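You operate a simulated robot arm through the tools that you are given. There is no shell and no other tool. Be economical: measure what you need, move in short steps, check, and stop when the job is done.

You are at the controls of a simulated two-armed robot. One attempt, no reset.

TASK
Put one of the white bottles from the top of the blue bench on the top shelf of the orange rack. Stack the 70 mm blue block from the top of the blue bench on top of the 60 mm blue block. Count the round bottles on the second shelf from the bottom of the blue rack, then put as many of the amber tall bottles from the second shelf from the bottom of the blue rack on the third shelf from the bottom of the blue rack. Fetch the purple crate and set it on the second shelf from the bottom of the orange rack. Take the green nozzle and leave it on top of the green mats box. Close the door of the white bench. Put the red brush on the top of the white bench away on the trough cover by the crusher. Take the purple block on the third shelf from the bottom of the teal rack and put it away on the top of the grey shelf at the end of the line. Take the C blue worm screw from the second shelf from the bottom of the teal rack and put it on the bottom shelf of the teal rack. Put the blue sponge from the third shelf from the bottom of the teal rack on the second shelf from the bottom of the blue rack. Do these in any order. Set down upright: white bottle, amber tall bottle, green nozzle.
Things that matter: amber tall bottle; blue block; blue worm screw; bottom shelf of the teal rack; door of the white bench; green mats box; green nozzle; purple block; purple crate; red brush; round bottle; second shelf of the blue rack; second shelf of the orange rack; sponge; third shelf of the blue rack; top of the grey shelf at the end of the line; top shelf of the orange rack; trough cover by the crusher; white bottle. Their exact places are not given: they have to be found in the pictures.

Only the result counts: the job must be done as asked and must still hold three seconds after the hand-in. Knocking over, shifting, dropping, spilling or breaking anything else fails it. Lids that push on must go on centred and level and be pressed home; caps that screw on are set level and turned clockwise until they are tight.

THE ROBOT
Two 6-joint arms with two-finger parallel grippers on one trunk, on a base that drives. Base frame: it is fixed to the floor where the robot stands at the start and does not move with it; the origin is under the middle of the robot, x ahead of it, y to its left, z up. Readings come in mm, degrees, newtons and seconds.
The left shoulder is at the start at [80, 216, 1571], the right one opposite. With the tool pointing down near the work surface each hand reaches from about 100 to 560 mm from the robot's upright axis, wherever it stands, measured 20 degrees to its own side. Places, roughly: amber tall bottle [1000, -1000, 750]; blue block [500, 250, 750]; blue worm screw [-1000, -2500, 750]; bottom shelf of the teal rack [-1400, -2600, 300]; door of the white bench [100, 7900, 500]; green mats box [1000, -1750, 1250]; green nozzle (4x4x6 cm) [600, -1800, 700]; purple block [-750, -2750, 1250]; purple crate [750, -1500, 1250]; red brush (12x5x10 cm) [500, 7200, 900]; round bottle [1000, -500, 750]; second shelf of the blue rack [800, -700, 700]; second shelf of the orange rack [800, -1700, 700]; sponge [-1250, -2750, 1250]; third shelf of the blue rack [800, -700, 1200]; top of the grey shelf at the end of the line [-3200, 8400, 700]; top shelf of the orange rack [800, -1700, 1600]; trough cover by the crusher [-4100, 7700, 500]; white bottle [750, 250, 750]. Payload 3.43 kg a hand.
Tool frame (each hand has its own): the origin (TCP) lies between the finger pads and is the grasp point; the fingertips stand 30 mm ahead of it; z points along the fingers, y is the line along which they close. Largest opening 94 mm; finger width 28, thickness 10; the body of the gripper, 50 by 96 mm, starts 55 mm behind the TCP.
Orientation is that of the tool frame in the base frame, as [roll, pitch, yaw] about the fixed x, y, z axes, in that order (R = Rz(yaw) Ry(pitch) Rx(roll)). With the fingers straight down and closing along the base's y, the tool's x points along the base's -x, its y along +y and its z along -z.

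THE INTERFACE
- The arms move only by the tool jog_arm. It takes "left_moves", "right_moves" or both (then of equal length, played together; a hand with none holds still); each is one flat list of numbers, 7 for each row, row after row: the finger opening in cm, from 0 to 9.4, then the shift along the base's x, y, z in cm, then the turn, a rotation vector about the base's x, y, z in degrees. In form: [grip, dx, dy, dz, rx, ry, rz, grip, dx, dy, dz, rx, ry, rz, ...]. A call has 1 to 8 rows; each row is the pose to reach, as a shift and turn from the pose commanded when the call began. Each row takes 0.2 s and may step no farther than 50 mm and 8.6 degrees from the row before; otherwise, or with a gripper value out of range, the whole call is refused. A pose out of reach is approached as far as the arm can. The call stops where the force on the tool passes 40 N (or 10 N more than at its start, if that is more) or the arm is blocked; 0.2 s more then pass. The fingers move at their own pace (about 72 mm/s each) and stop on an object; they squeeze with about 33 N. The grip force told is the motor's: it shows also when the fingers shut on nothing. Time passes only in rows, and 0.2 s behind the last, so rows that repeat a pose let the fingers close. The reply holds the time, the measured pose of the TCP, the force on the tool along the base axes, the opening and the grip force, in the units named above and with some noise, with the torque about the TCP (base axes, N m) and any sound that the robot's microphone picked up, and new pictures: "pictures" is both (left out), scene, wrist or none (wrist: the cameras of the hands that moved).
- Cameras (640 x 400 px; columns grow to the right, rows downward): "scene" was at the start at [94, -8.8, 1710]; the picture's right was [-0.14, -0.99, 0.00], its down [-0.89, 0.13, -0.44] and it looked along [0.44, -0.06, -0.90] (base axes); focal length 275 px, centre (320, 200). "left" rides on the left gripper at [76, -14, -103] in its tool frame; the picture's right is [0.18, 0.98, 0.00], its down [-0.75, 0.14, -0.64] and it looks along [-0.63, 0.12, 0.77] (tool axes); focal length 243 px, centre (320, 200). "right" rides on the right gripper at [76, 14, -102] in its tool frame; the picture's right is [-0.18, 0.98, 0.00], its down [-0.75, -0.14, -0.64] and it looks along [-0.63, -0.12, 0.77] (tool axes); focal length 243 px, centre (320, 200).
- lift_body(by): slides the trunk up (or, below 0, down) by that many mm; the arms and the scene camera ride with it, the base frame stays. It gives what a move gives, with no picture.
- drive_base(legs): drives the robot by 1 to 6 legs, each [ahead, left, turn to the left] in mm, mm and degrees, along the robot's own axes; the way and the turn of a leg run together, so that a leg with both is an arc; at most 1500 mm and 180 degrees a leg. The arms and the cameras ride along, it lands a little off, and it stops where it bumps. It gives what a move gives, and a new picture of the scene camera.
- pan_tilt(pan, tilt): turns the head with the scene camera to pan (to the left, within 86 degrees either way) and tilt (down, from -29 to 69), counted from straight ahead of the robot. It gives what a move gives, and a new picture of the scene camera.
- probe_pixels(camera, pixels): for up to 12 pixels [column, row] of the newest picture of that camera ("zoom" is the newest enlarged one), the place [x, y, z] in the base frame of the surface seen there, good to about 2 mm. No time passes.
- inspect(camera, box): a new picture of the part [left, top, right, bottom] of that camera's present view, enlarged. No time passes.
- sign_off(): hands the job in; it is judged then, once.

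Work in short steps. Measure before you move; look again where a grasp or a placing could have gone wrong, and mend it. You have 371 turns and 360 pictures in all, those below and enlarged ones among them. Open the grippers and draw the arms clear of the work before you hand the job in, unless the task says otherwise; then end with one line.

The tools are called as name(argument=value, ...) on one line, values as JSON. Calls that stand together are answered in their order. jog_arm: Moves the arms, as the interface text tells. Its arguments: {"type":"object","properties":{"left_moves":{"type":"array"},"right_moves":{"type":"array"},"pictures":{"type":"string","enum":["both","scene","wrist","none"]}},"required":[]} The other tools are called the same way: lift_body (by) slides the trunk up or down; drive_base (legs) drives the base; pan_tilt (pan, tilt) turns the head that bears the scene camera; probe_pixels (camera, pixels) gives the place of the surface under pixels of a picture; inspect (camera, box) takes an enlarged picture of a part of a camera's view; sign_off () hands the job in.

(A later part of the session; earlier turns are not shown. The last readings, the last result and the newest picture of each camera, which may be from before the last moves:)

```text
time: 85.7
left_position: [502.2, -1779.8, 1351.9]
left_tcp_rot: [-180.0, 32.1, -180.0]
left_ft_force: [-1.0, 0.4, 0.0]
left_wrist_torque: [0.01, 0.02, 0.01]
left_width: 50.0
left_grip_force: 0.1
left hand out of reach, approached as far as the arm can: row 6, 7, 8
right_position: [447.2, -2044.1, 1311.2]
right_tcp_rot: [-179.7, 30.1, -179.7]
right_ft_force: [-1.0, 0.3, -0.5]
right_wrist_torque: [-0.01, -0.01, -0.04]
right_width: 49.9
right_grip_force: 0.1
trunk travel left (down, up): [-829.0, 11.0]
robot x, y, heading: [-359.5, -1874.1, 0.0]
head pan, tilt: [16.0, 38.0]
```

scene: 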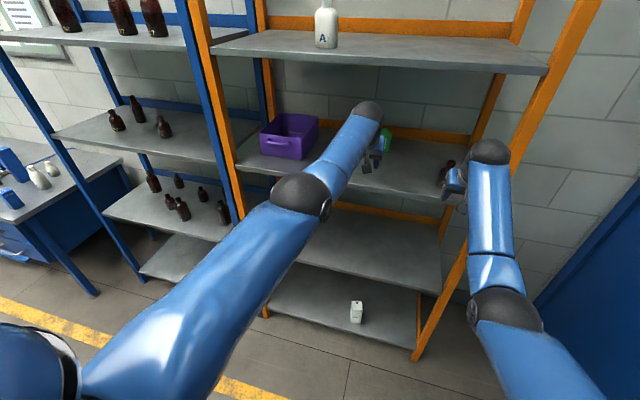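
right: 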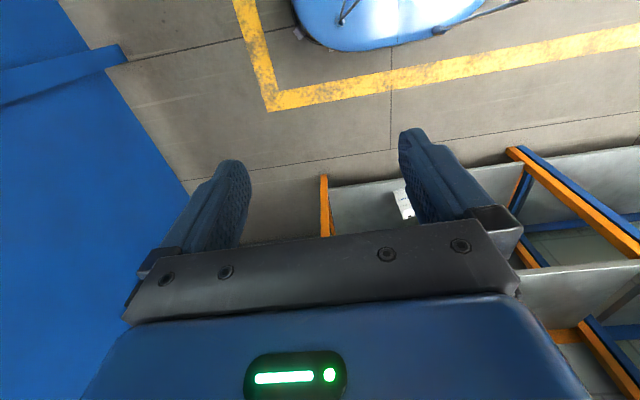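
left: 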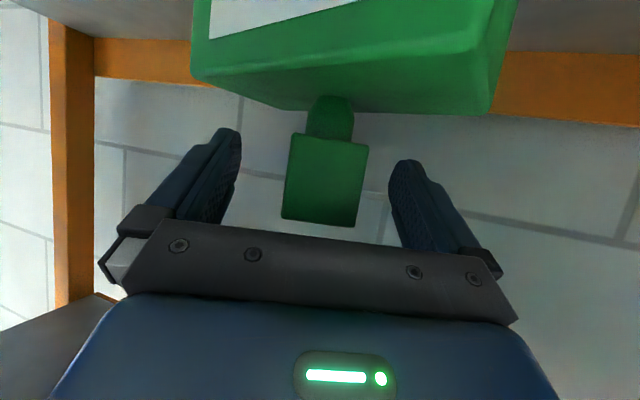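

I set both hands to x≈473, z≈1330, y = robot ±93.

jog_arm(left_moves=[5, -2, 0, -1, 0, 0, 0, 5, -4, 0, -2, 0, 0, 0, 5, -4, 0, -2, 0, 0, 0], right_moves=[5, 1.2, 3.9, 1, 0, 0, 0, 5, 2.6, 7.7, 1.9, 0, 0, 0, 5, 2.6, 7.7, 1.9, 0, 0, 0], pictures="none")

```text
time: 86.5
left_position: [460.1, -1779.6, 1330.9]
left_tcp_rot: [180.0, 30.2, 180.0]
left_ft_force: [0.8, 0.4, -0.8]
left_wrist_torque: [-0.03, 0.0, -0.01]
left_width: 49.9
left_grip_force: 0.0
right_position: [471.9, -1968.9, 1331.2]
right_tcp_rot: [-179.8, 30.2, -179.8]
right_ft_force: [-0.4, 0.6, 0.2]
right_wrist_torque: [-0.01, 0.02, -0.01]
right_width: 50.1
right_grip_force: 0.2
trunk travel left (down, up): [-829.0, 11.0]
robot x, y, heading: [-356.0, -1876.9, 0.2]
head pan, tilt: [16.0, 38.0]
```

I level the hands to z≈1350 and drive left 462 mm so the hands straddle the crate walls, still in front of the rack.

jog_arm(left_moves=[5, 0, -0.1, 1.9, 0, 0, 0, 5, 0, -0.1, 1.9, 0, 0, 0], right_moves=[5, -1.2, 0.1, 1.9, 0, 0, 0, 5, -1.2, 0.1, 1.9, 0, 0, 0], pictures="none")

drive_base(legs=[[0, 462, 0]])

```text
time: 87.1
left_position: [461.7, -1778.9, 1350.5]
left_tcp_rot: [179.9, 30.2, -179.9]
left_ft_force: [0.5, 0.0, 0.2]
left_wrist_torque: [-0.06, -0.03, 0.0]
left_width: 50.0
left_grip_force: 0.1
right_position: [458.6, -1965.7, 1350.0]
right_tcp_rot: [-179.7, 30.1, -179.6]
right_ft_force: [-0.3, -0.3, -0.8]
right_wrist_torque: [-0.04, 0.0, 0.0]
right_width: 50.0
right_grip_force: 0.1
trunk travel left (down, up): [-829.0, 11.0]
robot x, y, heading: [-355.6, -1876.1, 0.2]
head pan, tilt: [16.0, 38.0]
```

```text
time: 89.9
left_position: [461.7, -1324.0, 1350.7]
left_tcp_rot: [179.9, 30.1, 179.7]
left_ft_force: [-0.2, -0.5, 0.4]
left_wrist_torque: [0.03, -0.01, 0.03]
left_width: 50.0
left_grip_force: 0.0
right_position: [459.0, -1510.7, 1349.6]
right_tcp_rot: [179.9, 30.1, 180.0]
right_ft_force: [0.3, -0.2, -0.2]
right_wrist_torque: [0.02, 0.01, -0.01]
right_width: 50.0
right_grip_force: 0.1
trunk travel left (down, up): [-829.0, 11.0]
robot x, y, heading: [-359.3, -1410.3, 0.2]
head pan, tilt: [16.0, 38.0]
```

scene: 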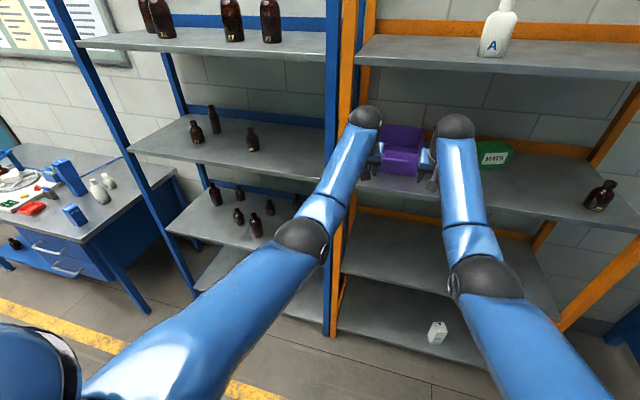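

I check the left forearm's line relative to the post before going in.

probe_pixels(camera="scene", pixels=[[300, 235], [318, 212], [330, 185], [345, 155], [362, 118], [325, 235], [470, 270], [465, 220], [455, 125], [410, 155], [392, 140]])

```text
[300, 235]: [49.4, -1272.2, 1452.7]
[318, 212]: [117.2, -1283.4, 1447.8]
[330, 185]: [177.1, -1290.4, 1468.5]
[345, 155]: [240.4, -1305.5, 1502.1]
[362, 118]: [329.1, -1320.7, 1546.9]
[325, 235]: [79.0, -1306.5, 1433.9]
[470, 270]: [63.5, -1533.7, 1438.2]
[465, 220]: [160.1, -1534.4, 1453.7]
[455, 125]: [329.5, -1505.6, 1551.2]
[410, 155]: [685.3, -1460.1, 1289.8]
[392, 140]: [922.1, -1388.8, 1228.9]
```

The left forearm would pass only ~12 mm from the post. I shift the robot 60 mm right and both hands 65 mm left, so the forearm comes in from further right.

drive_base(legs=[[0, -60, 0]])

jog_arm(left_moves=[5, 0, 3.2, 0, 0, 0, 0, 5, 0, 6.5, 0, 0, 0, 0, 5, 0, 6.5, 0, 0, 0, 0], right_moves=[5, 0, 3.2, 0, 0, 0, 0, 5, 0, 6.5, 0, 0, 0, 0, 5, 0, 6.5, 0, 0, 0, 0], pictures="scene")

probe_pixels(camera="scene", pixels=[[345, 170], [335, 195], [365, 120], [340, 225], [355, 150], [450, 170]])

```text
time: 90.8
left_position: [461.2, -1361.9, 1349.0]
left_tcp_rot: [-179.3, 30.1, -179.6]
left_ft_force: [1.1, 1.6, 0.1]
left_wrist_torque: [-0.06, 0.02, -0.06]
left_width: 50.1
left_grip_force: 0.0
right_position: [458.4, -1549.6, 1350.2]
right_tcp_rot: [-179.1, 30.1, -179.5]
right_ft_force: [0.2, 1.5, -0.2]
right_wrist_torque: [-0.11, -0.03, -0.05]
right_width: 50.1
right_grip_force: 0.0
trunk travel left (down, up): [-829.0, 11.0]
robot x, y, heading: [-361.1, -1470.5, 0.0]
head pan, tilt: [16.0, 38.0]
```

scene: 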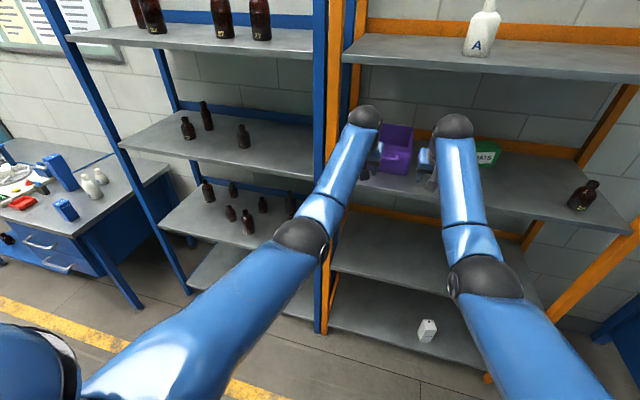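

```text
time: 91.6
left_position: [461.4, -1302.0, 1349.0]
left_tcp_rot: [-179.8, 30.2, -179.7]
left_ft_force: [0.5, 0.6, -0.1]
left_wrist_torque: [-0.04, -0.02, -0.01]
left_width: 49.9
left_grip_force: 0.2
right_position: [458.6, -1489.4, 1350.3]
right_tcp_rot: [-179.7, 30.1, -179.5]
right_ft_force: [0.4, 0.8, 0.3]
right_wrist_torque: [-0.02, -0.02, 0.0]
right_width: 49.9
right_grip_force: 0.0
trunk travel left (down, up): [-829.0, 11.0]
robot x, y, heading: [-360.8, -1469.6, -0.1]
head pan, tilt: [16.0, 38.0]
```

scene: 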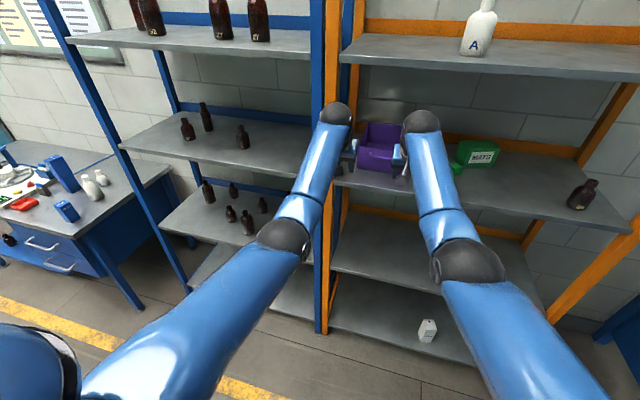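

```text
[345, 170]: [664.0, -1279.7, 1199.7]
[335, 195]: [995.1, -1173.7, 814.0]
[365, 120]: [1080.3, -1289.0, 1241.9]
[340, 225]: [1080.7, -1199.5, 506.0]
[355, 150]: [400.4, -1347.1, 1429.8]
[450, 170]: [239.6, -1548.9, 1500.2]
```

jog_arm(left_moves=[5, 0, -1.7, 0, 0, 0, 0, 5, 0, -1.7, 0, 0, 0, 0], right_moves=[5, 0, -1.7, 0, 0, 0, 0, 5, 0, -1.7, 0, 0, 0, 0], pictures="scene")

probe_pixels(camera="scene", pixels=[[342, 120], [328, 155], [310, 160], [317, 190], [303, 205], [291, 235], [275, 235]])

```text
time: 92.2
left_position: [461.9, -1324.9, 1349.5]
left_tcp_rot: [-180.0, 30.2, -180.0]
left_ft_force: [1.2, 0.3, 0.2]
left_wrist_torque: [-0.05, -0.01, -0.01]
left_width: 50.1
left_grip_force: 0.0
right_position: [459.6, -1515.3, 1349.9]
right_tcp_rot: [-179.7, 30.0, -179.7]
right_ft_force: [0.1, 0.5, -0.9]
right_wrist_torque: [-0.03, -0.01, -0.04]
right_width: 50.1
right_grip_force: 0.0
trunk travel left (down, up): [-829.0, 11.0]
robot x, y, heading: [-362.5, -1471.8, 0.4]
head pan, tilt: [16.0, 38.0]
```

scene: 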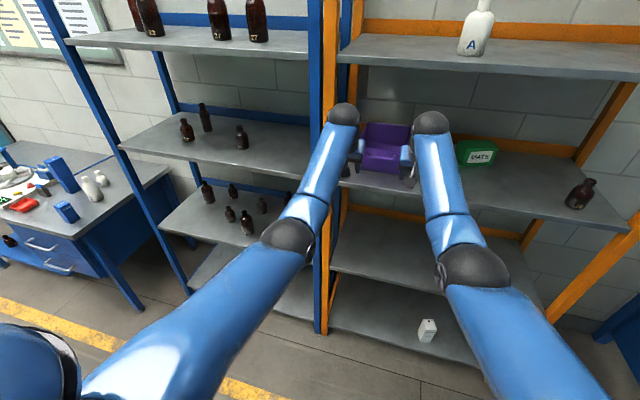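

```text
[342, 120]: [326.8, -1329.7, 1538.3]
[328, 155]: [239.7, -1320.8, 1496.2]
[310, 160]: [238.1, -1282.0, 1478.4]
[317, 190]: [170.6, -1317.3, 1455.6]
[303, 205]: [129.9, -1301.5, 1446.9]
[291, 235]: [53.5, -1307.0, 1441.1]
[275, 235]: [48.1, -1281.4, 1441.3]
```

Clearance is now about 30 mm. I drive ahead 230 and left 7, then check.

drive_base(legs=[[230, 7, 0]])

inspect(camera="scene", box=[260, 60, 500, 210])

```text
time: 94.0
left_position: [687.9, -1323.5, 1353.6]
left_tcp_rot: [179.9, 30.5, 179.7]
left_ft_force: [-0.3, -1.2, 0.5]
left_wrist_torque: [0.02, -0.03, -0.01]
left_width: 50.0
left_grip_force: 0.2
right_position: [682.9, -1511.6, 1354.7]
right_tcp_rot: [-179.8, 30.5, -179.9]
right_ft_force: [-0.8, -0.8, 1.2]
right_wrist_torque: [0.01, 0.01, 0.01]
right_width: 50.0
right_grip_force: 0.0
trunk travel left (down, up): [-829.0, 11.0]
robot x, y, heading: [-132.2, -1461.3, -0.1]
head pan, tilt: [16.0, 38.0]
```

scene: 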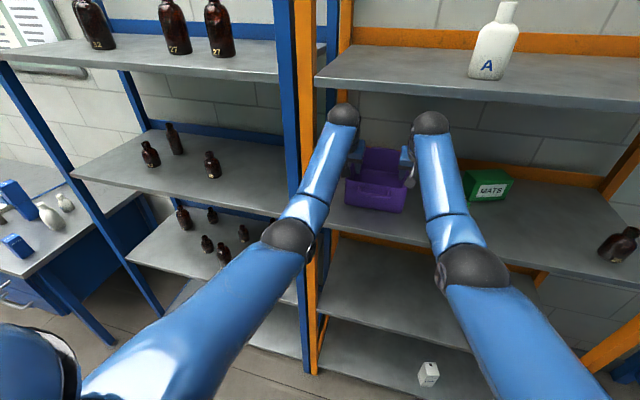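

```text
2.67 times, centred on (380, 135) of scene
```

zoom: 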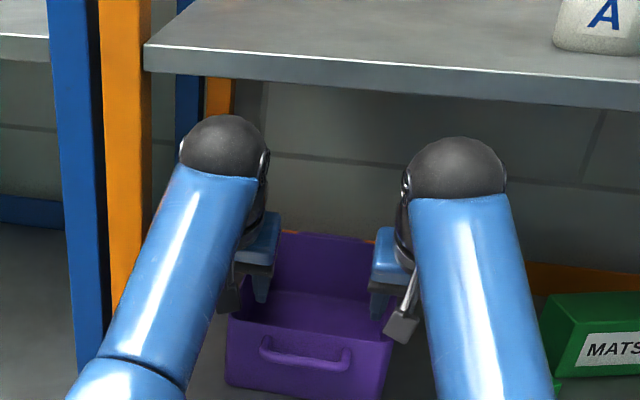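

I check on the mats box and nozzle, since a green piece shows at its lower-left corner.

inspect(camera="scene", box=[440, 150, 530, 220])

inspect(camera="right", box=[0, 0, 640, 400])

inspect(camera="left", box=[0, 0, 640, 400])

```text
5.71 times, centred on (485, 185) of scene
```

zoom: 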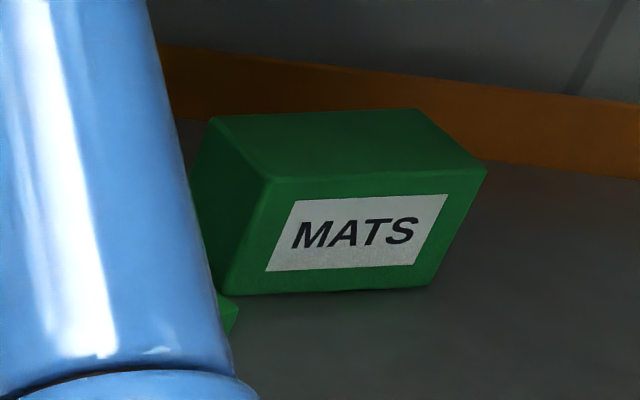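

```text
1.00 times, centred on (320, 200) of right (not enlarged: the box is as wide or as high as the picture)
```

zoom: 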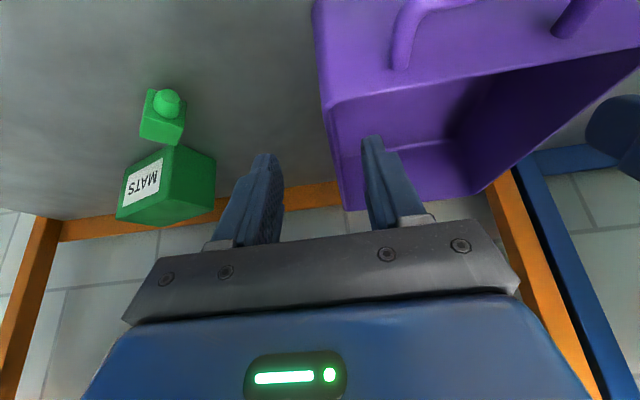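

```text
1.00 times, centred on (320, 200) of left (not enlarged: the box is as wide or as high as the picture)
```

zoom: 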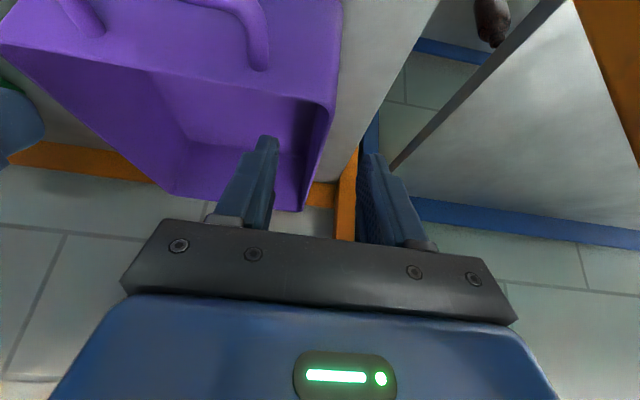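

The nozzle has toppled off the box and lies on the shelf before it; I will mend that afterwards. Both wrist views show the crate walls between the fingers, so I go on 115 mm ahead and then lower 66 mm.

drive_base(legs=[[112, 3, 0]])

lift_body(by=-40)

inspect(camera="right", box=[0, 0, 640, 400])

inspect(camera="left", box=[0, 0, 640, 400])

```text
time: 95.2
left_position: [790.1, -1321.2, 1360.2]
left_tcp_rot: [180.0, 30.8, 179.6]
left_ft_force: [-0.9, 0.0, -0.5]
left_wrist_torque: [0.02, -0.05, 0.01]
left_width: 50.0
left_grip_force: 0.0
right_position: [787.9, -1508.9, 1359.5]
right_tcp_rot: [-179.8, 30.7, -179.9]
right_ft_force: [-1.7, 0.3, -0.3]
right_wrist_torque: [-0.01, -0.02, -0.01]
right_width: 50.0
right_grip_force: 0.1
trunk travel left (down, up): [-829.0, 11.0]
robot x, y, heading: [-20.9, -1460.1, 0.2]
head pan, tilt: [16.0, 38.0]
```

scene: 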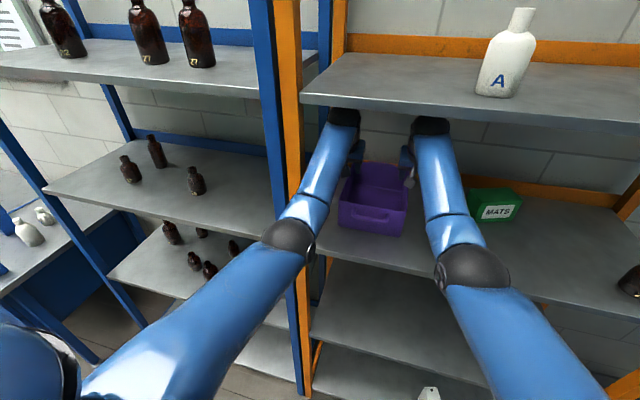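

```text
time: 96.0
left_position: [800.7, -1321.0, 1312.8]
left_tcp_rot: [179.9, 30.4, 179.6]
left_ft_force: [0.4, -0.5, 0.8]
left_wrist_torque: [-0.03, 0.0, -0.04]
left_width: 50.1
left_grip_force: 0.0
right_position: [795.8, -1509.0, 1313.6]
right_tcp_rot: [-179.9, 30.3, -180.0]
right_ft_force: [0.6, 0.5, 1.1]
right_wrist_torque: [0.01, -0.03, 0.02]
right_width: 49.8
right_grip_force: 0.1
trunk travel left (down, up): [-789.0, 51.0]
robot x, y, heading: [-21.2, -1461.6, -0.2]
head pan, tilt: [16.0, 38.0]
```

```text
1.00 times, centred on (320, 200) of right (not enlarged: the box is as wide or as high as the picture)
```

zoom: 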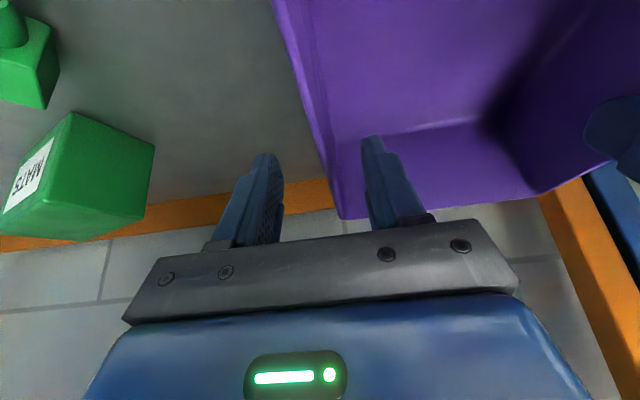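

```text
1.00 times, centred on (320, 200) of left (not enlarged: the box is as wide or as high as the picture)
```

zoom: 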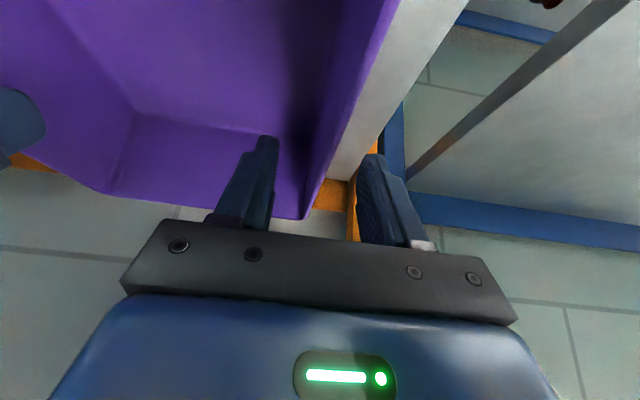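

Walls lie between the fingers on both sides. I lower another 29 mm and close both hands.

lift_body(by=-29)

jog_arm(left_moves=[3, 0, 0, 0, 0, 0, 0, 0, 0, 0, 0, 0, 0, 0, 0, 0, 0, 0, 0, 0, 0, 0, 0, 0, 0, 0, 0, 0], right_moves=[3, 0, 0, 0, 0, 0, 0, 0, 0, 0, 0, 0, 0, 0, 0, 0, 0, 0, 0, 0, 0, 0, 0, 0, 0, 0, 0, 0], pictures="none")

```text
time: 96.7
left_position: [803.5, -1320.7, 1281.1]
left_tcp_rot: [180.0, 30.4, 179.6]
left_ft_force: [-0.2, 0.1, 0.2]
left_wrist_torque: [-0.01, -0.01, 0.02]
left_width: 50.0
left_grip_force: 0.0
right_position: [800.2, -1508.0, 1281.6]
right_tcp_rot: [-179.9, 30.2, -179.8]
right_ft_force: [0.4, -0.6, 1.3]
right_wrist_torque: [0.03, -0.01, 0.0]
right_width: 50.0
right_grip_force: 0.2
trunk travel left (down, up): [-760.0, 80.0]
robot x, y, heading: [-15.1, -1461.5, 0.1]
head pan, tilt: [16.0, 38.0]
```

```text
time: 97.7
left_position: [803.3, -1321.4, 1280.7]
left_tcp_rot: [-179.9, 30.2, 179.7]
left_ft_force: [-0.5, -9.5, 0.7]
left_wrist_torque: [0.13, 0.01, 0.29]
left_width: 8.1
left_grip_force: 33.2
right_position: [799.6, -1507.8, 1282.3]
right_tcp_rot: [-180.0, 30.1, -180.0]
right_ft_force: [-0.8, 10.6, 1.1]
right_wrist_torque: [-0.04, -0.05, -0.28]
right_width: 8.4
right_grip_force: 32.0
trunk travel left (down, up): [-760.0, 80.0]
robot x, y, heading: [-22.0, -1459.9, -0.1]
head pan, tilt: [16.0, 38.0]
```

Both walls are gripped (8 mm). I relieve the sideways tension a little and lift 40 mm with the trunk.

jog_arm(left_moves=[0, 0, -0.2, 0, 0, 0, 0, 0, 0, -0.2, 0, 0, 0, 0], right_moves=[0, 0, 0.2, 0, 0, 0, 0, 0, 0, 0.2, 0, 0, 0, 0], pictures="none")

lift_body(by=40)

inspect(camera="scene", box=[280, 80, 540, 260])

```text
time: 98.3
left_position: [804.3, -1322.4, 1282.0]
left_tcp_rot: [179.9, 30.2, 179.8]
left_ft_force: [-2.5, -2.9, 0.5]
left_wrist_torque: [-0.11, -0.16, -0.12]
left_width: 8.1
left_grip_force: 33.1
right_position: [798.4, -1508.7, 1281.8]
right_tcp_rot: [-179.7, 30.1, -180.0]
right_ft_force: [2.3, 2.2, -0.5]
right_wrist_torque: [0.12, -0.29, -0.08]
right_width: 8.6
right_grip_force: 32.5
trunk travel left (down, up): [-760.0, 80.0]
robot x, y, heading: [-20.3, -1459.0, -0.3]
head pan, tilt: [16.0, 38.0]
```

```text
time: 99.2
left_position: [804.4, -1322.8, 1321.7]
left_tcp_rot: [179.7, 30.2, 179.8]
left_ft_force: [-1.0, 2.0, -2.7]
left_wrist_torque: [-0.19, -0.05, -0.17]
left_width: 8.0
left_grip_force: 33.2
right_position: [799.9, -1508.8, 1321.3]
right_tcp_rot: [-179.8, 30.0, -179.9]
right_ft_force: [0.8, -3.4, -2.1]
right_wrist_torque: [0.13, 0.05, -0.15]
right_width: 8.3
right_grip_force: 33.6
trunk travel left (down, up): [-800.0, 40.0]
robot x, y, heading: [-19.0, -1459.2, -0.2]
head pan, tilt: [16.0, 38.0]
```

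```text
2.22 times, centred on (410, 170) of scene
```

zoom: 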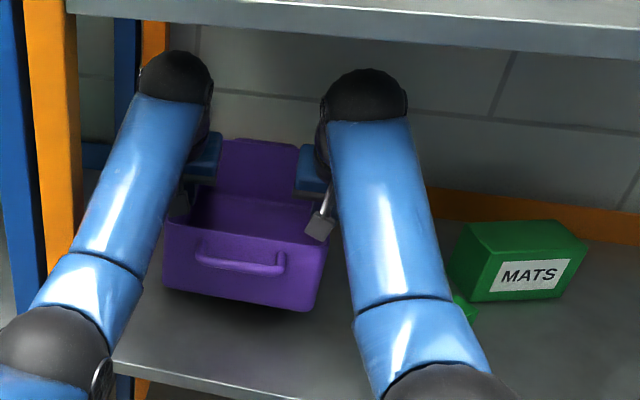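

The crate is off the shelf and level (about 5 N in all). I back out 450 mm.

drive_base(legs=[[-450, 0, 0], [0, -200, 0]])

lift_body(by=-400)

lift_body(by=-85)

pan_tilt(pan=0, tilt=45)

```text
time: 103.0
left_position: [358.6, -1515.0, 1321.3]
left_tcp_rot: [-179.9, 30.2, 179.9]
left_ft_force: [-2.3, 17.6, -2.7]
left_wrist_torque: [-0.31, -0.1, -0.32]
left_width: 8.3
left_grip_force: 32.8
right_position: [352.5, -1699.8, 1321.4]
right_tcp_rot: [-179.5, 30.0, -179.9]
right_ft_force: [1.8, -17.1, -1.7]
right_wrist_torque: [0.22, 0.13, -0.18]
right_width: 8.3
right_grip_force: 32.7
trunk travel left (down, up): [-800.0, 40.0]
robot x, y, heading: [-466.1, -1658.2, -0.2]
head pan, tilt: [16.0, 38.0]
```

scene: 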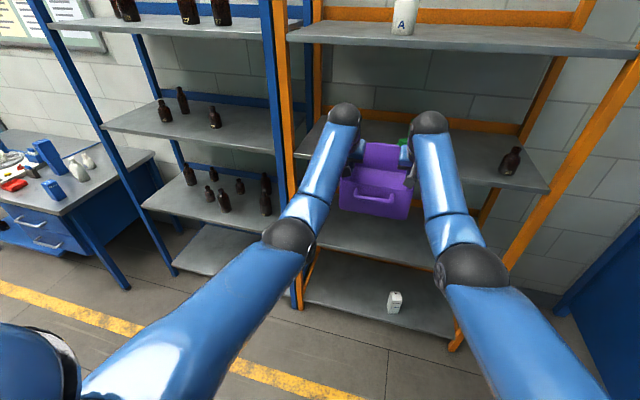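

```text
time: 106.9
left_position: [358.0, -1520.0, 921.0]
left_tcp_rot: [179.9, 30.2, 179.7]
left_ft_force: [-1.9, 0.1, -1.8]
left_wrist_torque: [-0.14, 0.01, -0.2]
left_width: 8.3
left_grip_force: 33.0
right_position: [352.6, -1706.0, 921.0]
right_tcp_rot: [-179.8, 30.1, 179.9]
right_ft_force: [0.9, -0.4, -2.4]
right_wrist_torque: [0.09, 0.05, -0.2]
right_width: 8.0
right_grip_force: 32.8
trunk travel left (down, up): [-400.0, 440.0]
robot x, y, heading: [-467.6, -1657.6, -0.1]
head pan, tilt: [16.0, 38.0]
```

```text
time: 108.1
left_position: [358.3, -1519.8, 835.2]
left_tcp_rot: [179.9, 30.2, 179.7]
left_ft_force: [-1.3, 1.1, -1.8]
left_wrist_torque: [-0.16, -0.03, -0.17]
left_width: 8.3
left_grip_force: 32.7
right_position: [352.4, -1704.9, 837.2]
right_tcp_rot: [-179.8, 30.1, 179.9]
right_ft_force: [1.6, -1.4, -0.9]
right_wrist_torque: [0.13, 0.05, -0.18]
right_width: 8.3
right_grip_force: 33.0
trunk travel left (down, up): [-315.0, 525.0]
robot x, y, heading: [-466.4, -1652.9, -0.4]
head pan, tilt: [16.0, 38.0]
```

```text
time: 108.9
left_position: [356.9, -1519.4, 836.2]
left_tcp_rot: [179.8, 30.2, 179.7]
left_ft_force: [-2.9, 1.1, -1.8]
left_wrist_torque: [-0.12, -0.02, -0.2]
left_width: 8.4
left_grip_force: 33.1
right_position: [353.3, -1705.8, 836.0]
right_tcp_rot: [-179.7, 30.1, -179.9]
right_ft_force: [2.2, -1.9, -2.1]
right_wrist_torque: [0.15, -0.03, -0.18]
right_width: 8.5
right_grip_force: 32.7
trunk travel left (down, up): [-315.0, 525.0]
robot x, y, heading: [-466.6, -1653.8, 0.0]
head pan, tilt: [0.0, 45.0]
```

scene: 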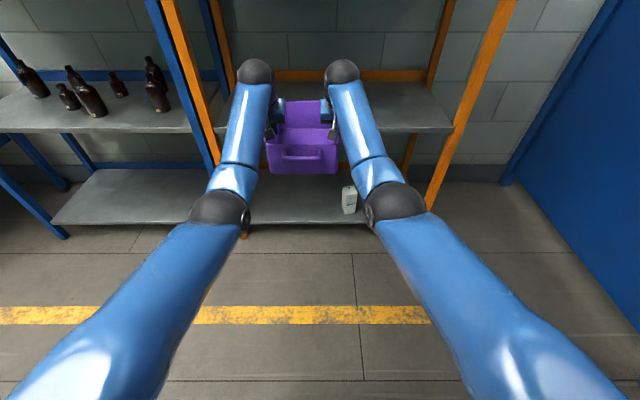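

Crate foot is at about 753, the shelf at 699. I drive 400 mm ahead over the second shelf.

drive_base(legs=[[400, 0, 0]])

lift_body(by=-46)

lift_body(by=-6)

```text
time: 111.4
left_position: [755.3, -1524.0, 835.9]
left_tcp_rot: [179.9, 30.2, 179.5]
left_ft_force: [-1.9, 1.6, -2.3]
left_wrist_torque: [-0.15, 0.01, -0.16]
left_width: 8.7
left_grip_force: 33.2
right_position: [750.0, -1710.3, 837.2]
right_tcp_rot: [-179.8, 30.1, 179.7]
right_ft_force: [2.0, -1.3, -2.1]
right_wrist_torque: [0.14, -0.03, -0.19]
right_width: 8.2
right_grip_force: 33.3
trunk travel left (down, up): [-315.0, 525.0]
robot x, y, heading: [-70.1, -1659.3, -0.5]
head pan, tilt: [0.0, 45.0]
```

scene: 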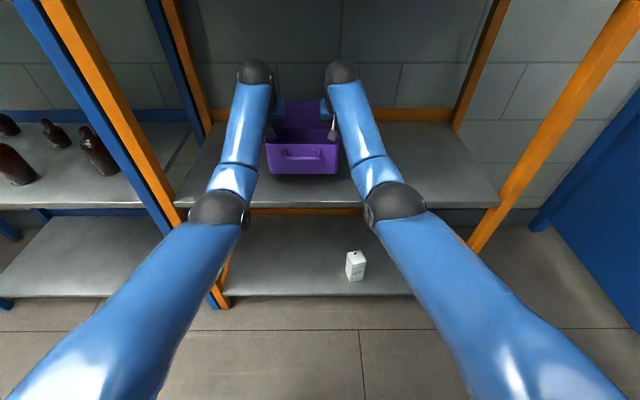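

```text
time: 112.2
left_position: [753.8, -1524.6, 790.8]
left_tcp_rot: [179.9, 30.2, 179.6]
left_ft_force: [-2.0, -0.7, -1.4]
left_wrist_torque: [-0.13, -0.01, -0.1]
left_width: 8.2
left_grip_force: 32.3
right_position: [749.5, -1709.4, 790.6]
right_tcp_rot: [-179.7, 30.0, 179.8]
right_ft_force: [1.5, 0.2, -3.0]
right_wrist_torque: [0.11, 0.06, -0.13]
right_width: 8.2
right_grip_force: 33.2
trunk travel left (down, up): [-269.0, 571.0]
robot x, y, heading: [-71.5, -1658.2, -0.5]
head pan, tilt: [0.0, 45.0]
```

```text
time: 112.8
left_position: [754.8, -1523.6, 784.5]
left_tcp_rot: [180.0, 30.2, 179.6]
left_ft_force: [-2.7, -0.3, -2.1]
left_wrist_torque: [-0.12, -0.01, -0.15]
left_width: 8.2
left_grip_force: 32.8
right_position: [749.2, -1710.5, 784.5]
right_tcp_rot: [-179.9, 30.1, 179.8]
right_ft_force: [1.9, 0.4, -1.5]
right_wrist_torque: [0.11, -0.03, -0.18]
right_width: 8.2
right_grip_force: 33.2
trunk travel left (down, up): [-263.0, 577.0]
robot x, y, heading: [-72.3, -1658.9, -0.3]
head pan, tilt: [0.0, 45.0]
```

lift_body(by=-3)

```text
time: 113.3
left_position: [754.1, -1523.6, 780.9]
left_tcp_rot: [179.9, 30.2, 179.4]
left_ft_force: [-1.2, 0.3, -0.1]
left_wrist_torque: [-0.12, -0.06, -0.14]
left_width: 8.3
left_grip_force: 33.1
right_position: [749.6, -1710.9, 781.6]
right_tcp_rot: [-179.8, 30.2, 179.8]
right_ft_force: [2.2, -0.4, -2.6]
right_wrist_torque: [0.16, -0.22, -0.17]
right_width: 8.3
right_grip_force: 32.5
trunk travel left (down, up): [-260.0, 580.0]
robot x, y, heading: [-71.1, -1656.1, -0.4]
head pan, tilt: [0.0, 45.0]
```

lift_body(by=-2)

jog_arm(left_moves=[2.5, 0, 0, 0, 0, 0, 0, 5, 0, 0, 0, 0, 0, 0, 5, 0, 0, 0, 0, 0, 0], right_moves=[2.5, 0, 0, 0, 0, 0, 0, 5, 0, 0, 0, 0, 0, 0, 5, 0, 0, 0, 0, 0, 0], pictures="none")

lift_body(by=100)

drive_base(legs=[[-400, 0, 0]])

```text
time: 113.8
left_position: [752.9, -1524.6, 781.4]
left_tcp_rot: [-180.0, 30.4, 179.7]
left_ft_force: [2.8, 0.5, 6.1]
left_wrist_torque: [-0.13, 0.96, -0.16]
left_width: 8.2
left_grip_force: 32.9
right_position: [749.2, -1710.5, 782.4]
right_tcp_rot: [-179.7, 30.3, 179.7]
right_ft_force: [4.4, 0.9, 6.3]
right_wrist_torque: [0.05, 0.62, -0.18]
right_width: 8.1
right_grip_force: 32.4
trunk travel left (down, up): [-258.0, 582.0]
robot x, y, heading: [-68.0, -1657.9, -0.2]
head pan, tilt: [0.0, 45.0]
```

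```text
time: 114.6
left_position: [754.0, -1524.2, 779.8]
left_tcp_rot: [179.9, 30.2, 179.6]
left_ft_force: [-0.2, -0.4, 0.2]
left_wrist_torque: [0.01, 0.01, -0.01]
left_width: 50.1
left_grip_force: 0.1
right_position: [750.2, -1711.5, 779.3]
right_tcp_rot: [-179.7, 30.1, 179.8]
right_ft_force: [-0.1, 1.0, -0.1]
right_wrist_torque: [0.03, -0.03, 0.0]
right_width: 50.3
right_grip_force: 0.1
trunk travel left (down, up): [-258.0, 582.0]
robot x, y, heading: [-73.1, -1657.9, -0.5]
head pan, tilt: [0.0, 45.0]
```

```text
time: 116.0
left_position: [753.8, -1524.3, 879.4]
left_tcp_rot: [179.9, 30.2, 179.5]
left_ft_force: [0.1, 0.4, -0.8]
left_wrist_torque: [-0.03, 0.03, -0.03]
left_width: 50.3
left_grip_force: 0.1
right_position: [749.8, -1711.3, 880.1]
right_tcp_rot: [-179.8, 30.2, 179.7]
right_ft_force: [0.6, -0.5, -0.4]
right_wrist_torque: [-0.02, -0.02, -0.01]
right_width: 50.0
right_grip_force: 0.0
trunk travel left (down, up): [-358.0, 482.0]
robot x, y, heading: [-65.5, -1657.4, -0.5]
head pan, tilt: [0.0, 45.0]
```

```text
time: 118.5
left_position: [350.2, -1522.4, 878.9]
left_tcp_rot: [179.8, 30.2, 179.5]
left_ft_force: [-0.1, 0.1, -0.1]
left_wrist_torque: [-0.03, 0.0, 0.01]
left_width: 50.1
left_grip_force: 0.0
right_position: [344.3, -1708.2, 879.7]
right_tcp_rot: [-179.8, 30.2, 179.7]
right_ft_force: [-0.1, 0.4, -0.5]
right_wrist_torque: [-0.01, 0.01, 0.01]
right_width: 49.8
right_grip_force: 0.1
trunk travel left (down, up): [-358.0, 482.0]
robot x, y, heading: [-475.6, -1656.1, -0.4]
head pan, tilt: [0.0, 45.0]
```

scene: 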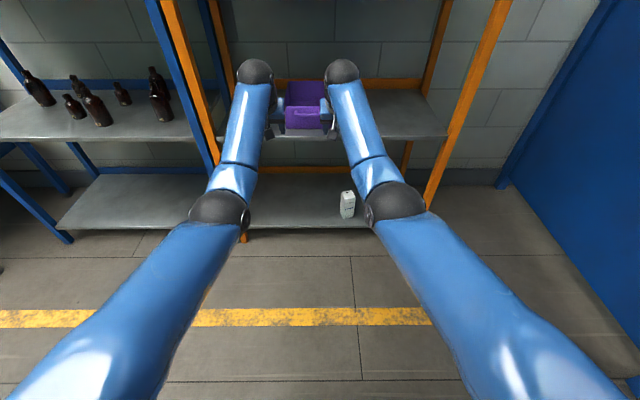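

The crate sits on the second shelf. I raise the trunk and look at the fallen nozzle.

lift_body(by=400)

drive_base(legs=[[100, -250, 0]])

pan_tilt(pan=10, tilt=30)

inspect(camera="right", box=[0, 0, 640, 400])

inspect(camera="left", box=[0, 0, 640, 400])

```text
time: 122.3
left_position: [349.8, -1522.5, 1279.7]
left_tcp_rot: [179.9, 30.3, 179.5]
left_ft_force: [1.0, 0.2, -0.2]
left_wrist_torque: [0.01, 0.01, 0.0]
left_width: 50.1
left_grip_force: 0.0
right_position: [344.8, -1708.0, 1280.5]
right_tcp_rot: [-179.9, 30.1, 179.8]
right_ft_force: [-1.4, 0.1, -0.9]
right_wrist_torque: [0.03, 0.0, 0.0]
right_width: 50.0
right_grip_force: 0.0
trunk travel left (down, up): [-758.0, 82.0]
robot x, y, heading: [-476.1, -1655.5, -0.6]
head pan, tilt: [0.0, 45.0]
```

```text
time: 124.2
left_position: [445.1, -1771.3, 1279.9]
left_tcp_rot: [-180.0, 30.2, 179.4]
left_ft_force: [0.4, 0.2, 0.3]
left_wrist_torque: [0.02, 0.02, 0.0]
left_width: 50.1
left_grip_force: 0.1
right_position: [437.6, -1957.2, 1281.2]
right_tcp_rot: [-179.7, 30.2, 179.7]
right_ft_force: [-0.6, 0.0, -0.7]
right_wrist_torque: [0.0, -0.03, -0.03]
right_width: 50.2
right_grip_force: 0.1
trunk travel left (down, up): [-758.0, 82.0]
robot x, y, heading: [-380.8, -1905.7, -0.6]
head pan, tilt: [0.0, 45.0]
```

scene: 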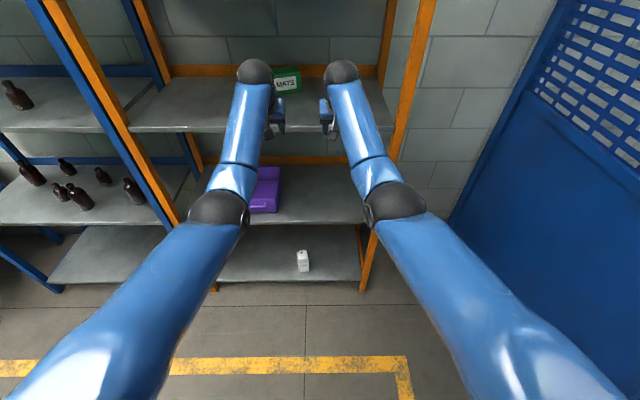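

```text
time: 125.0
left_position: [446.4, -1772.6, 1280.3]
left_tcp_rot: [179.9, 30.2, 179.4]
left_ft_force: [-0.2, -0.8, -0.9]
left_wrist_torque: [-0.02, 0.0, 0.03]
left_width: 50.2
left_grip_force: 0.1
right_position: [440.6, -1959.2, 1280.3]
right_tcp_rot: [-179.8, 30.0, 179.5]
right_ft_force: [0.3, -0.1, -0.5]
right_wrist_torque: [0.01, -0.01, 0.01]
right_width: 50.2
right_grip_force: 0.1
trunk travel left (down, up): [-758.0, 82.0]
robot x, y, heading: [-379.2, -1900.0, -0.4]
head pan, tilt: [10.0, 30.0]
```

scene: 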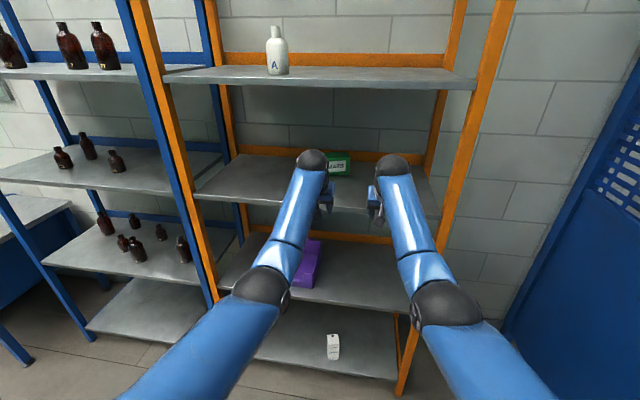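

```text
1.00 times, centred on (320, 200) of right (not enlarged: the box is as wide or as high as the picture)
```

zoom: 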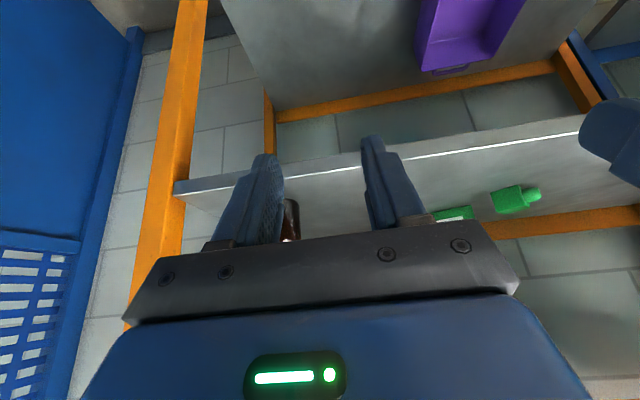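

```text
1.00 times, centred on (320, 200) of left (not enlarged: the box is as wide or as high as the picture)
```

zoom: 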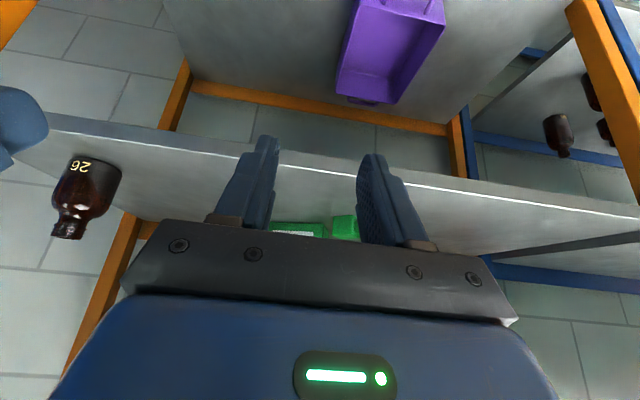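

The nozzle is in the right wrist view around (505,200), stem at (532,193). I enlarge and probe it.

inspect(camera="right", box=[420, 160, 570, 250])

probe_pixels(camera="zoom", pixels=[[303, 140], [330, 220], [425, 195], [440, 130], [505, 150], [480, 120], [490, 175], [380, 160], [350, 130], [390, 200], [340, 180]])

```text
4.27 times, centred on (495, 205) of right
```

zoom: 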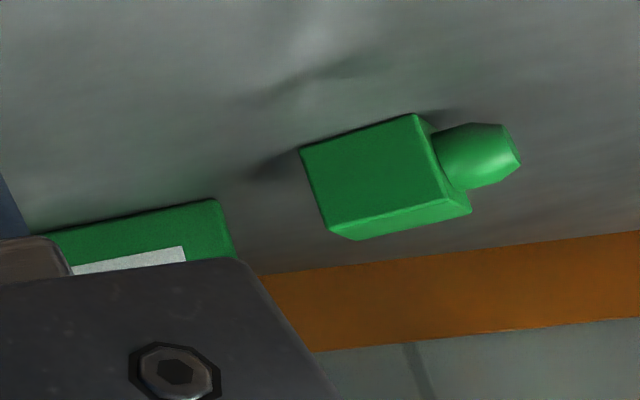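

```text
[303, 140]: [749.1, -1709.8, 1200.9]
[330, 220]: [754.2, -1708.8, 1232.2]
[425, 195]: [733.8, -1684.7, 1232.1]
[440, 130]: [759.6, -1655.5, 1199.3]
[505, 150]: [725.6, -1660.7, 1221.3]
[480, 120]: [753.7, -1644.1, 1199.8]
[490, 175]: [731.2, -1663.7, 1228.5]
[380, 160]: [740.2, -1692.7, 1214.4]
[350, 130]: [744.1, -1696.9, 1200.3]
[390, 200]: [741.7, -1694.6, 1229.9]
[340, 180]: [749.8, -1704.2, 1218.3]
```

I probe the nozzle's front face at more points to fix its direction.

probe_pixels(camera="zoom", pixels=[[312, 160], [322, 200], [328, 218], [410, 122], [425, 165], [436, 192], [350, 235], [460, 208], [345, 230], [447, 202], [462, 183], [515, 158]])

```text
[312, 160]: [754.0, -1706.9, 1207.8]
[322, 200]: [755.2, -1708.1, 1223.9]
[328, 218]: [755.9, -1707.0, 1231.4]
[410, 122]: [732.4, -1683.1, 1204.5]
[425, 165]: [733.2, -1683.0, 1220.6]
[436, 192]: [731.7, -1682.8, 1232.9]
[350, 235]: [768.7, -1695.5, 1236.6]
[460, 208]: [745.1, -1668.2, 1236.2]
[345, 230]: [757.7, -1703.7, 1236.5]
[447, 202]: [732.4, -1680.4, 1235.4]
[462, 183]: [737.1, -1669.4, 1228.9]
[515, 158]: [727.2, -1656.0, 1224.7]
```

Body centre ≈ (757,-1683), axis along (-0.68,0.74), so the left hand should come straight down turned by -47°. I first set the left hand tool-down in free space.

jog_arm(left_moves=[7, -1.5, 0, -1.5, 0, 4, 0, 7, -3, 0, -3, 0, 8, 0, 7, -4.5, 0, -4.5, 0, 12, 0, 7, -6, 0, -6, 0, 16, 0, 7, -7.5, 0, -7.5, 0, 20, 0, 7, -9, 0, -9, 0, 24, 0, 7, -10, 0, -10, 0, 28, 0, 7, -10, 0, -11, 0, 30, 0], right_moves=[7, -4, 0, 0, 0, 0, 0, 7, -8, 0, 0, 0, 0, 0, 7, -12, 0, 0, 0, 0, 0, 7, -16, 0, 0, 0, 0, 0, 7, -20, 0, 0, 0, 0, 0, 7, -24, 0, 0, 0, 0, 0, 7, -28, 0, -2, 0, 0, 0, 7, -32, 0, -4, 0, 0, 0], pictures="none")

jog_arm(left_moves=[7, 0, 0, 0, 0, 0, -8, 7, 0, 0, 0, 0, 0, -16, 7, 0, 0, 0, 0, 0, -24, 7, 0, 0, 0, 0, 0, -32, 7, 0, 0, 0, 0, 0, -40, 7, 0, 0, 0, 0, 0, -47, 7, 0, 0, 4, 0, 0, -47, 7, 0, 0, 8, 0, 0, -47], pictures="scene")

```text
time: 126.8
left_position: [341.0, -1775.6, 1170.9]
left_tcp_rot: [-179.8, 0.3, 179.5]
left_ft_force: [-0.1, 0.8, 0.1]
left_wrist_torque: [0.01, -0.01, -0.03]
left_width: 70.2
left_grip_force: 0.0
right_position: [160.5, -1950.7, 1169.7]
right_tcp_rot: [180.0, 30.8, 179.5]
right_ft_force: [-0.6, -0.1, 0.2]
right_wrist_torque: [0.01, -0.03, 0.01]
right_width: 70.1
right_grip_force: 0.0
right hand out of reach, approached as far as the arm can: row 4, 5, 6, 7, 8
trunk travel left (down, up): [-758.0, 82.0]
robot x, y, heading: [-382.7, -1904.7, -0.8]
head pan, tilt: [10.0, 30.0]
```

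```text
time: 128.6
left_position: [357.1, -1773.5, 1247.5]
left_tcp_rot: [-179.8, 0.2, 132.4]
left_ft_force: [0.1, 0.1, -0.1]
left_wrist_torque: [0.03, 0.0, 0.04]
left_width: 70.0
left_grip_force: 0.1
left hand out of reach, approached as far as the arm can: row 8
right_position: [162.7, -1951.1, 1169.9]
right_tcp_rot: [-179.9, 30.7, 179.6]
right_ft_force: [-0.8, 0.0, 0.1]
right_wrist_torque: [0.01, -0.02, -0.03]
right_width: 70.0
right_grip_force: 0.1
trunk travel left (down, up): [-758.0, 82.0]
robot x, y, heading: [-380.5, -1904.1, -0.5]
head pan, tilt: [10.0, 30.0]
```

scene: 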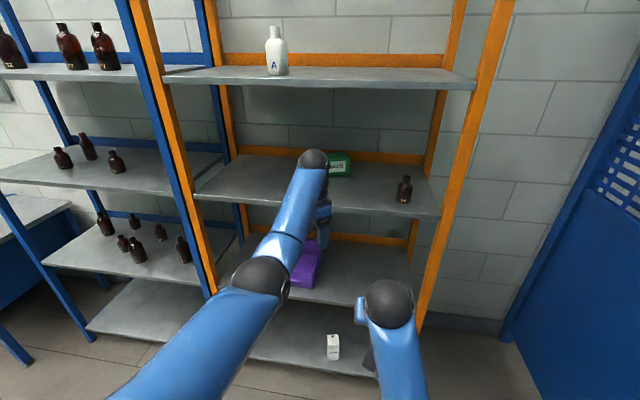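

The left hand stands tool-down at z 1247 and turned. I raise the trunk 70 mm, lift the right hand a bit for clearance and drive in part way.

lift_body(by=70)

jog_arm(right_moves=[7, 0, 0, 4, 0, -4, 0, 7, -2, 0, 8, 0, -8, 0, 7, -4, 0, 10, 0, -14, 0, 7, -6, 0, 10, 0, -20, 0], pictures="none")

drive_base(legs=[[330, 90, 0]])

inspect(camera="left", box=[0, 0, 640, 400])

```text
time: 129.7
left_position: [358.5, -1774.0, 1315.9]
left_tcp_rot: [-179.8, 0.2, 132.4]
left_ft_force: [-1.1, 0.3, 0.0]
left_wrist_torque: [0.02, -0.03, 0.05]
left_width: 70.0
left_grip_force: 0.1
right_position: [163.5, -1950.6, 1238.5]
right_tcp_rot: [-179.9, 30.6, 179.6]
right_ft_force: [0.4, 0.1, 0.4]
right_wrist_torque: [-0.02, -0.02, 0.02]
right_width: 70.0
right_grip_force: 0.0
trunk travel left (down, up): [-828.0, 12.0]
robot x, y, heading: [-376.4, -1906.6, -0.5]
head pan, tilt: [10.0, 30.0]
```

```text
time: 130.7
left_position: [355.7, -1773.6, 1317.2]
left_tcp_rot: [-179.9, 0.3, 132.4]
left_ft_force: [-0.5, 0.7, -0.4]
left_wrist_torque: [0.01, 0.0, 0.01]
left_width: 70.0
left_grip_force: 0.0
right_position: [99.3, -1951.3, 1339.4]
right_tcp_rot: [179.8, 50.8, 179.4]
right_ft_force: [0.0, -0.1, 0.6]
right_wrist_torque: [0.0, 0.01, 0.01]
right_width: 70.1
right_grip_force: 0.0
right hand out of reach, approached as far as the arm can: row 1, 2, 3
trunk travel left (down, up): [-828.0, 12.0]
robot x, y, heading: [-381.5, -1904.2, -0.9]
head pan, tilt: [10.0, 30.0]
```

```text
time: 132.9
left_position: [682.3, -1691.9, 1319.8]
left_tcp_rot: [-179.7, 0.2, 132.4]
left_ft_force: [0.6, -0.8, -0.1]
left_wrist_torque: [0.03, 0.03, 0.02]
left_width: 70.2
left_grip_force: 0.0
right_position: [426.9, -1866.5, 1339.4]
right_tcp_rot: [179.8, 50.8, 179.3]
right_ft_force: [-0.2, -0.2, 0.3]
right_wrist_torque: [0.02, -0.04, -0.02]
right_width: 70.2
right_grip_force: 0.1
trunk travel left (down, up): [-828.0, 12.0]
robot x, y, heading: [-46.2, -1818.5, -0.6]
head pan, tilt: [10.0, 30.0]
```

scene: 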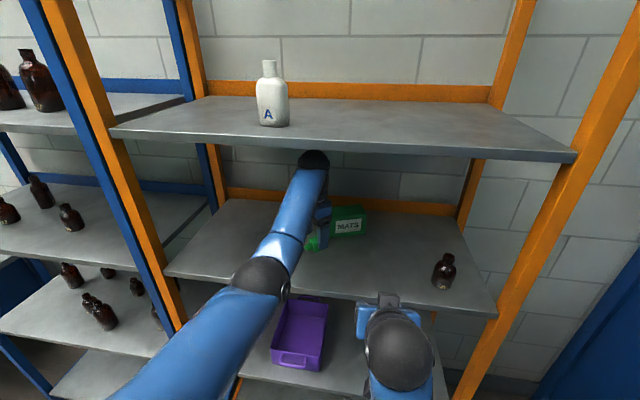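

```text
1.00 times, centred on (320, 200) of left (not enlarged: the box is as wide or as high as the picture)
```

zoom: 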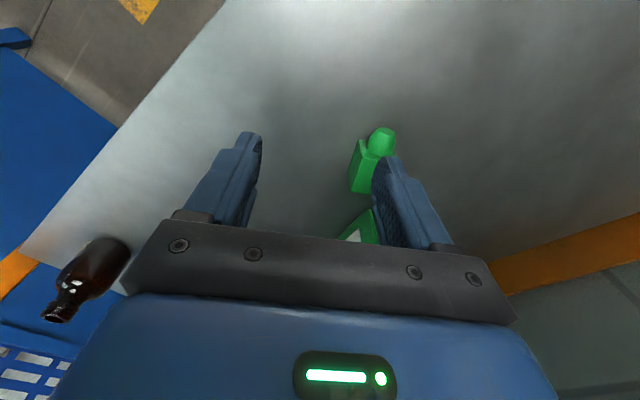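

inspect(camera="left", box=[330, 110, 430, 210])

```text
4.00 times, centred on (380, 160) of left
```

zoom: 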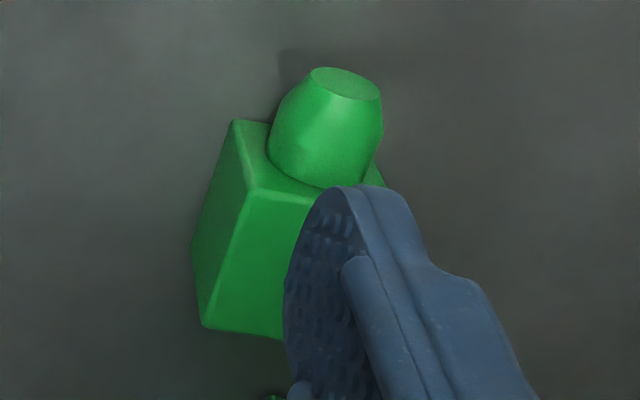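

probe_pixels(camera="zoom", pixels=[[253, 200], [208, 318], [270, 328], [305, 205], [240, 260], [345, 80], [325, 130], [230, 200], [260, 250]])

```text
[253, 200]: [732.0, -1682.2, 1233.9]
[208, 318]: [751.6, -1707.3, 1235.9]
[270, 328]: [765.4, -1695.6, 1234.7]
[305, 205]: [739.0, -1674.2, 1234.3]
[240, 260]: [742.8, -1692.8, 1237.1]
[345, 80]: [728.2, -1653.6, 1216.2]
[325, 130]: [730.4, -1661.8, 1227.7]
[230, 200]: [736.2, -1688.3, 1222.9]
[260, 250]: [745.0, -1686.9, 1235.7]
```

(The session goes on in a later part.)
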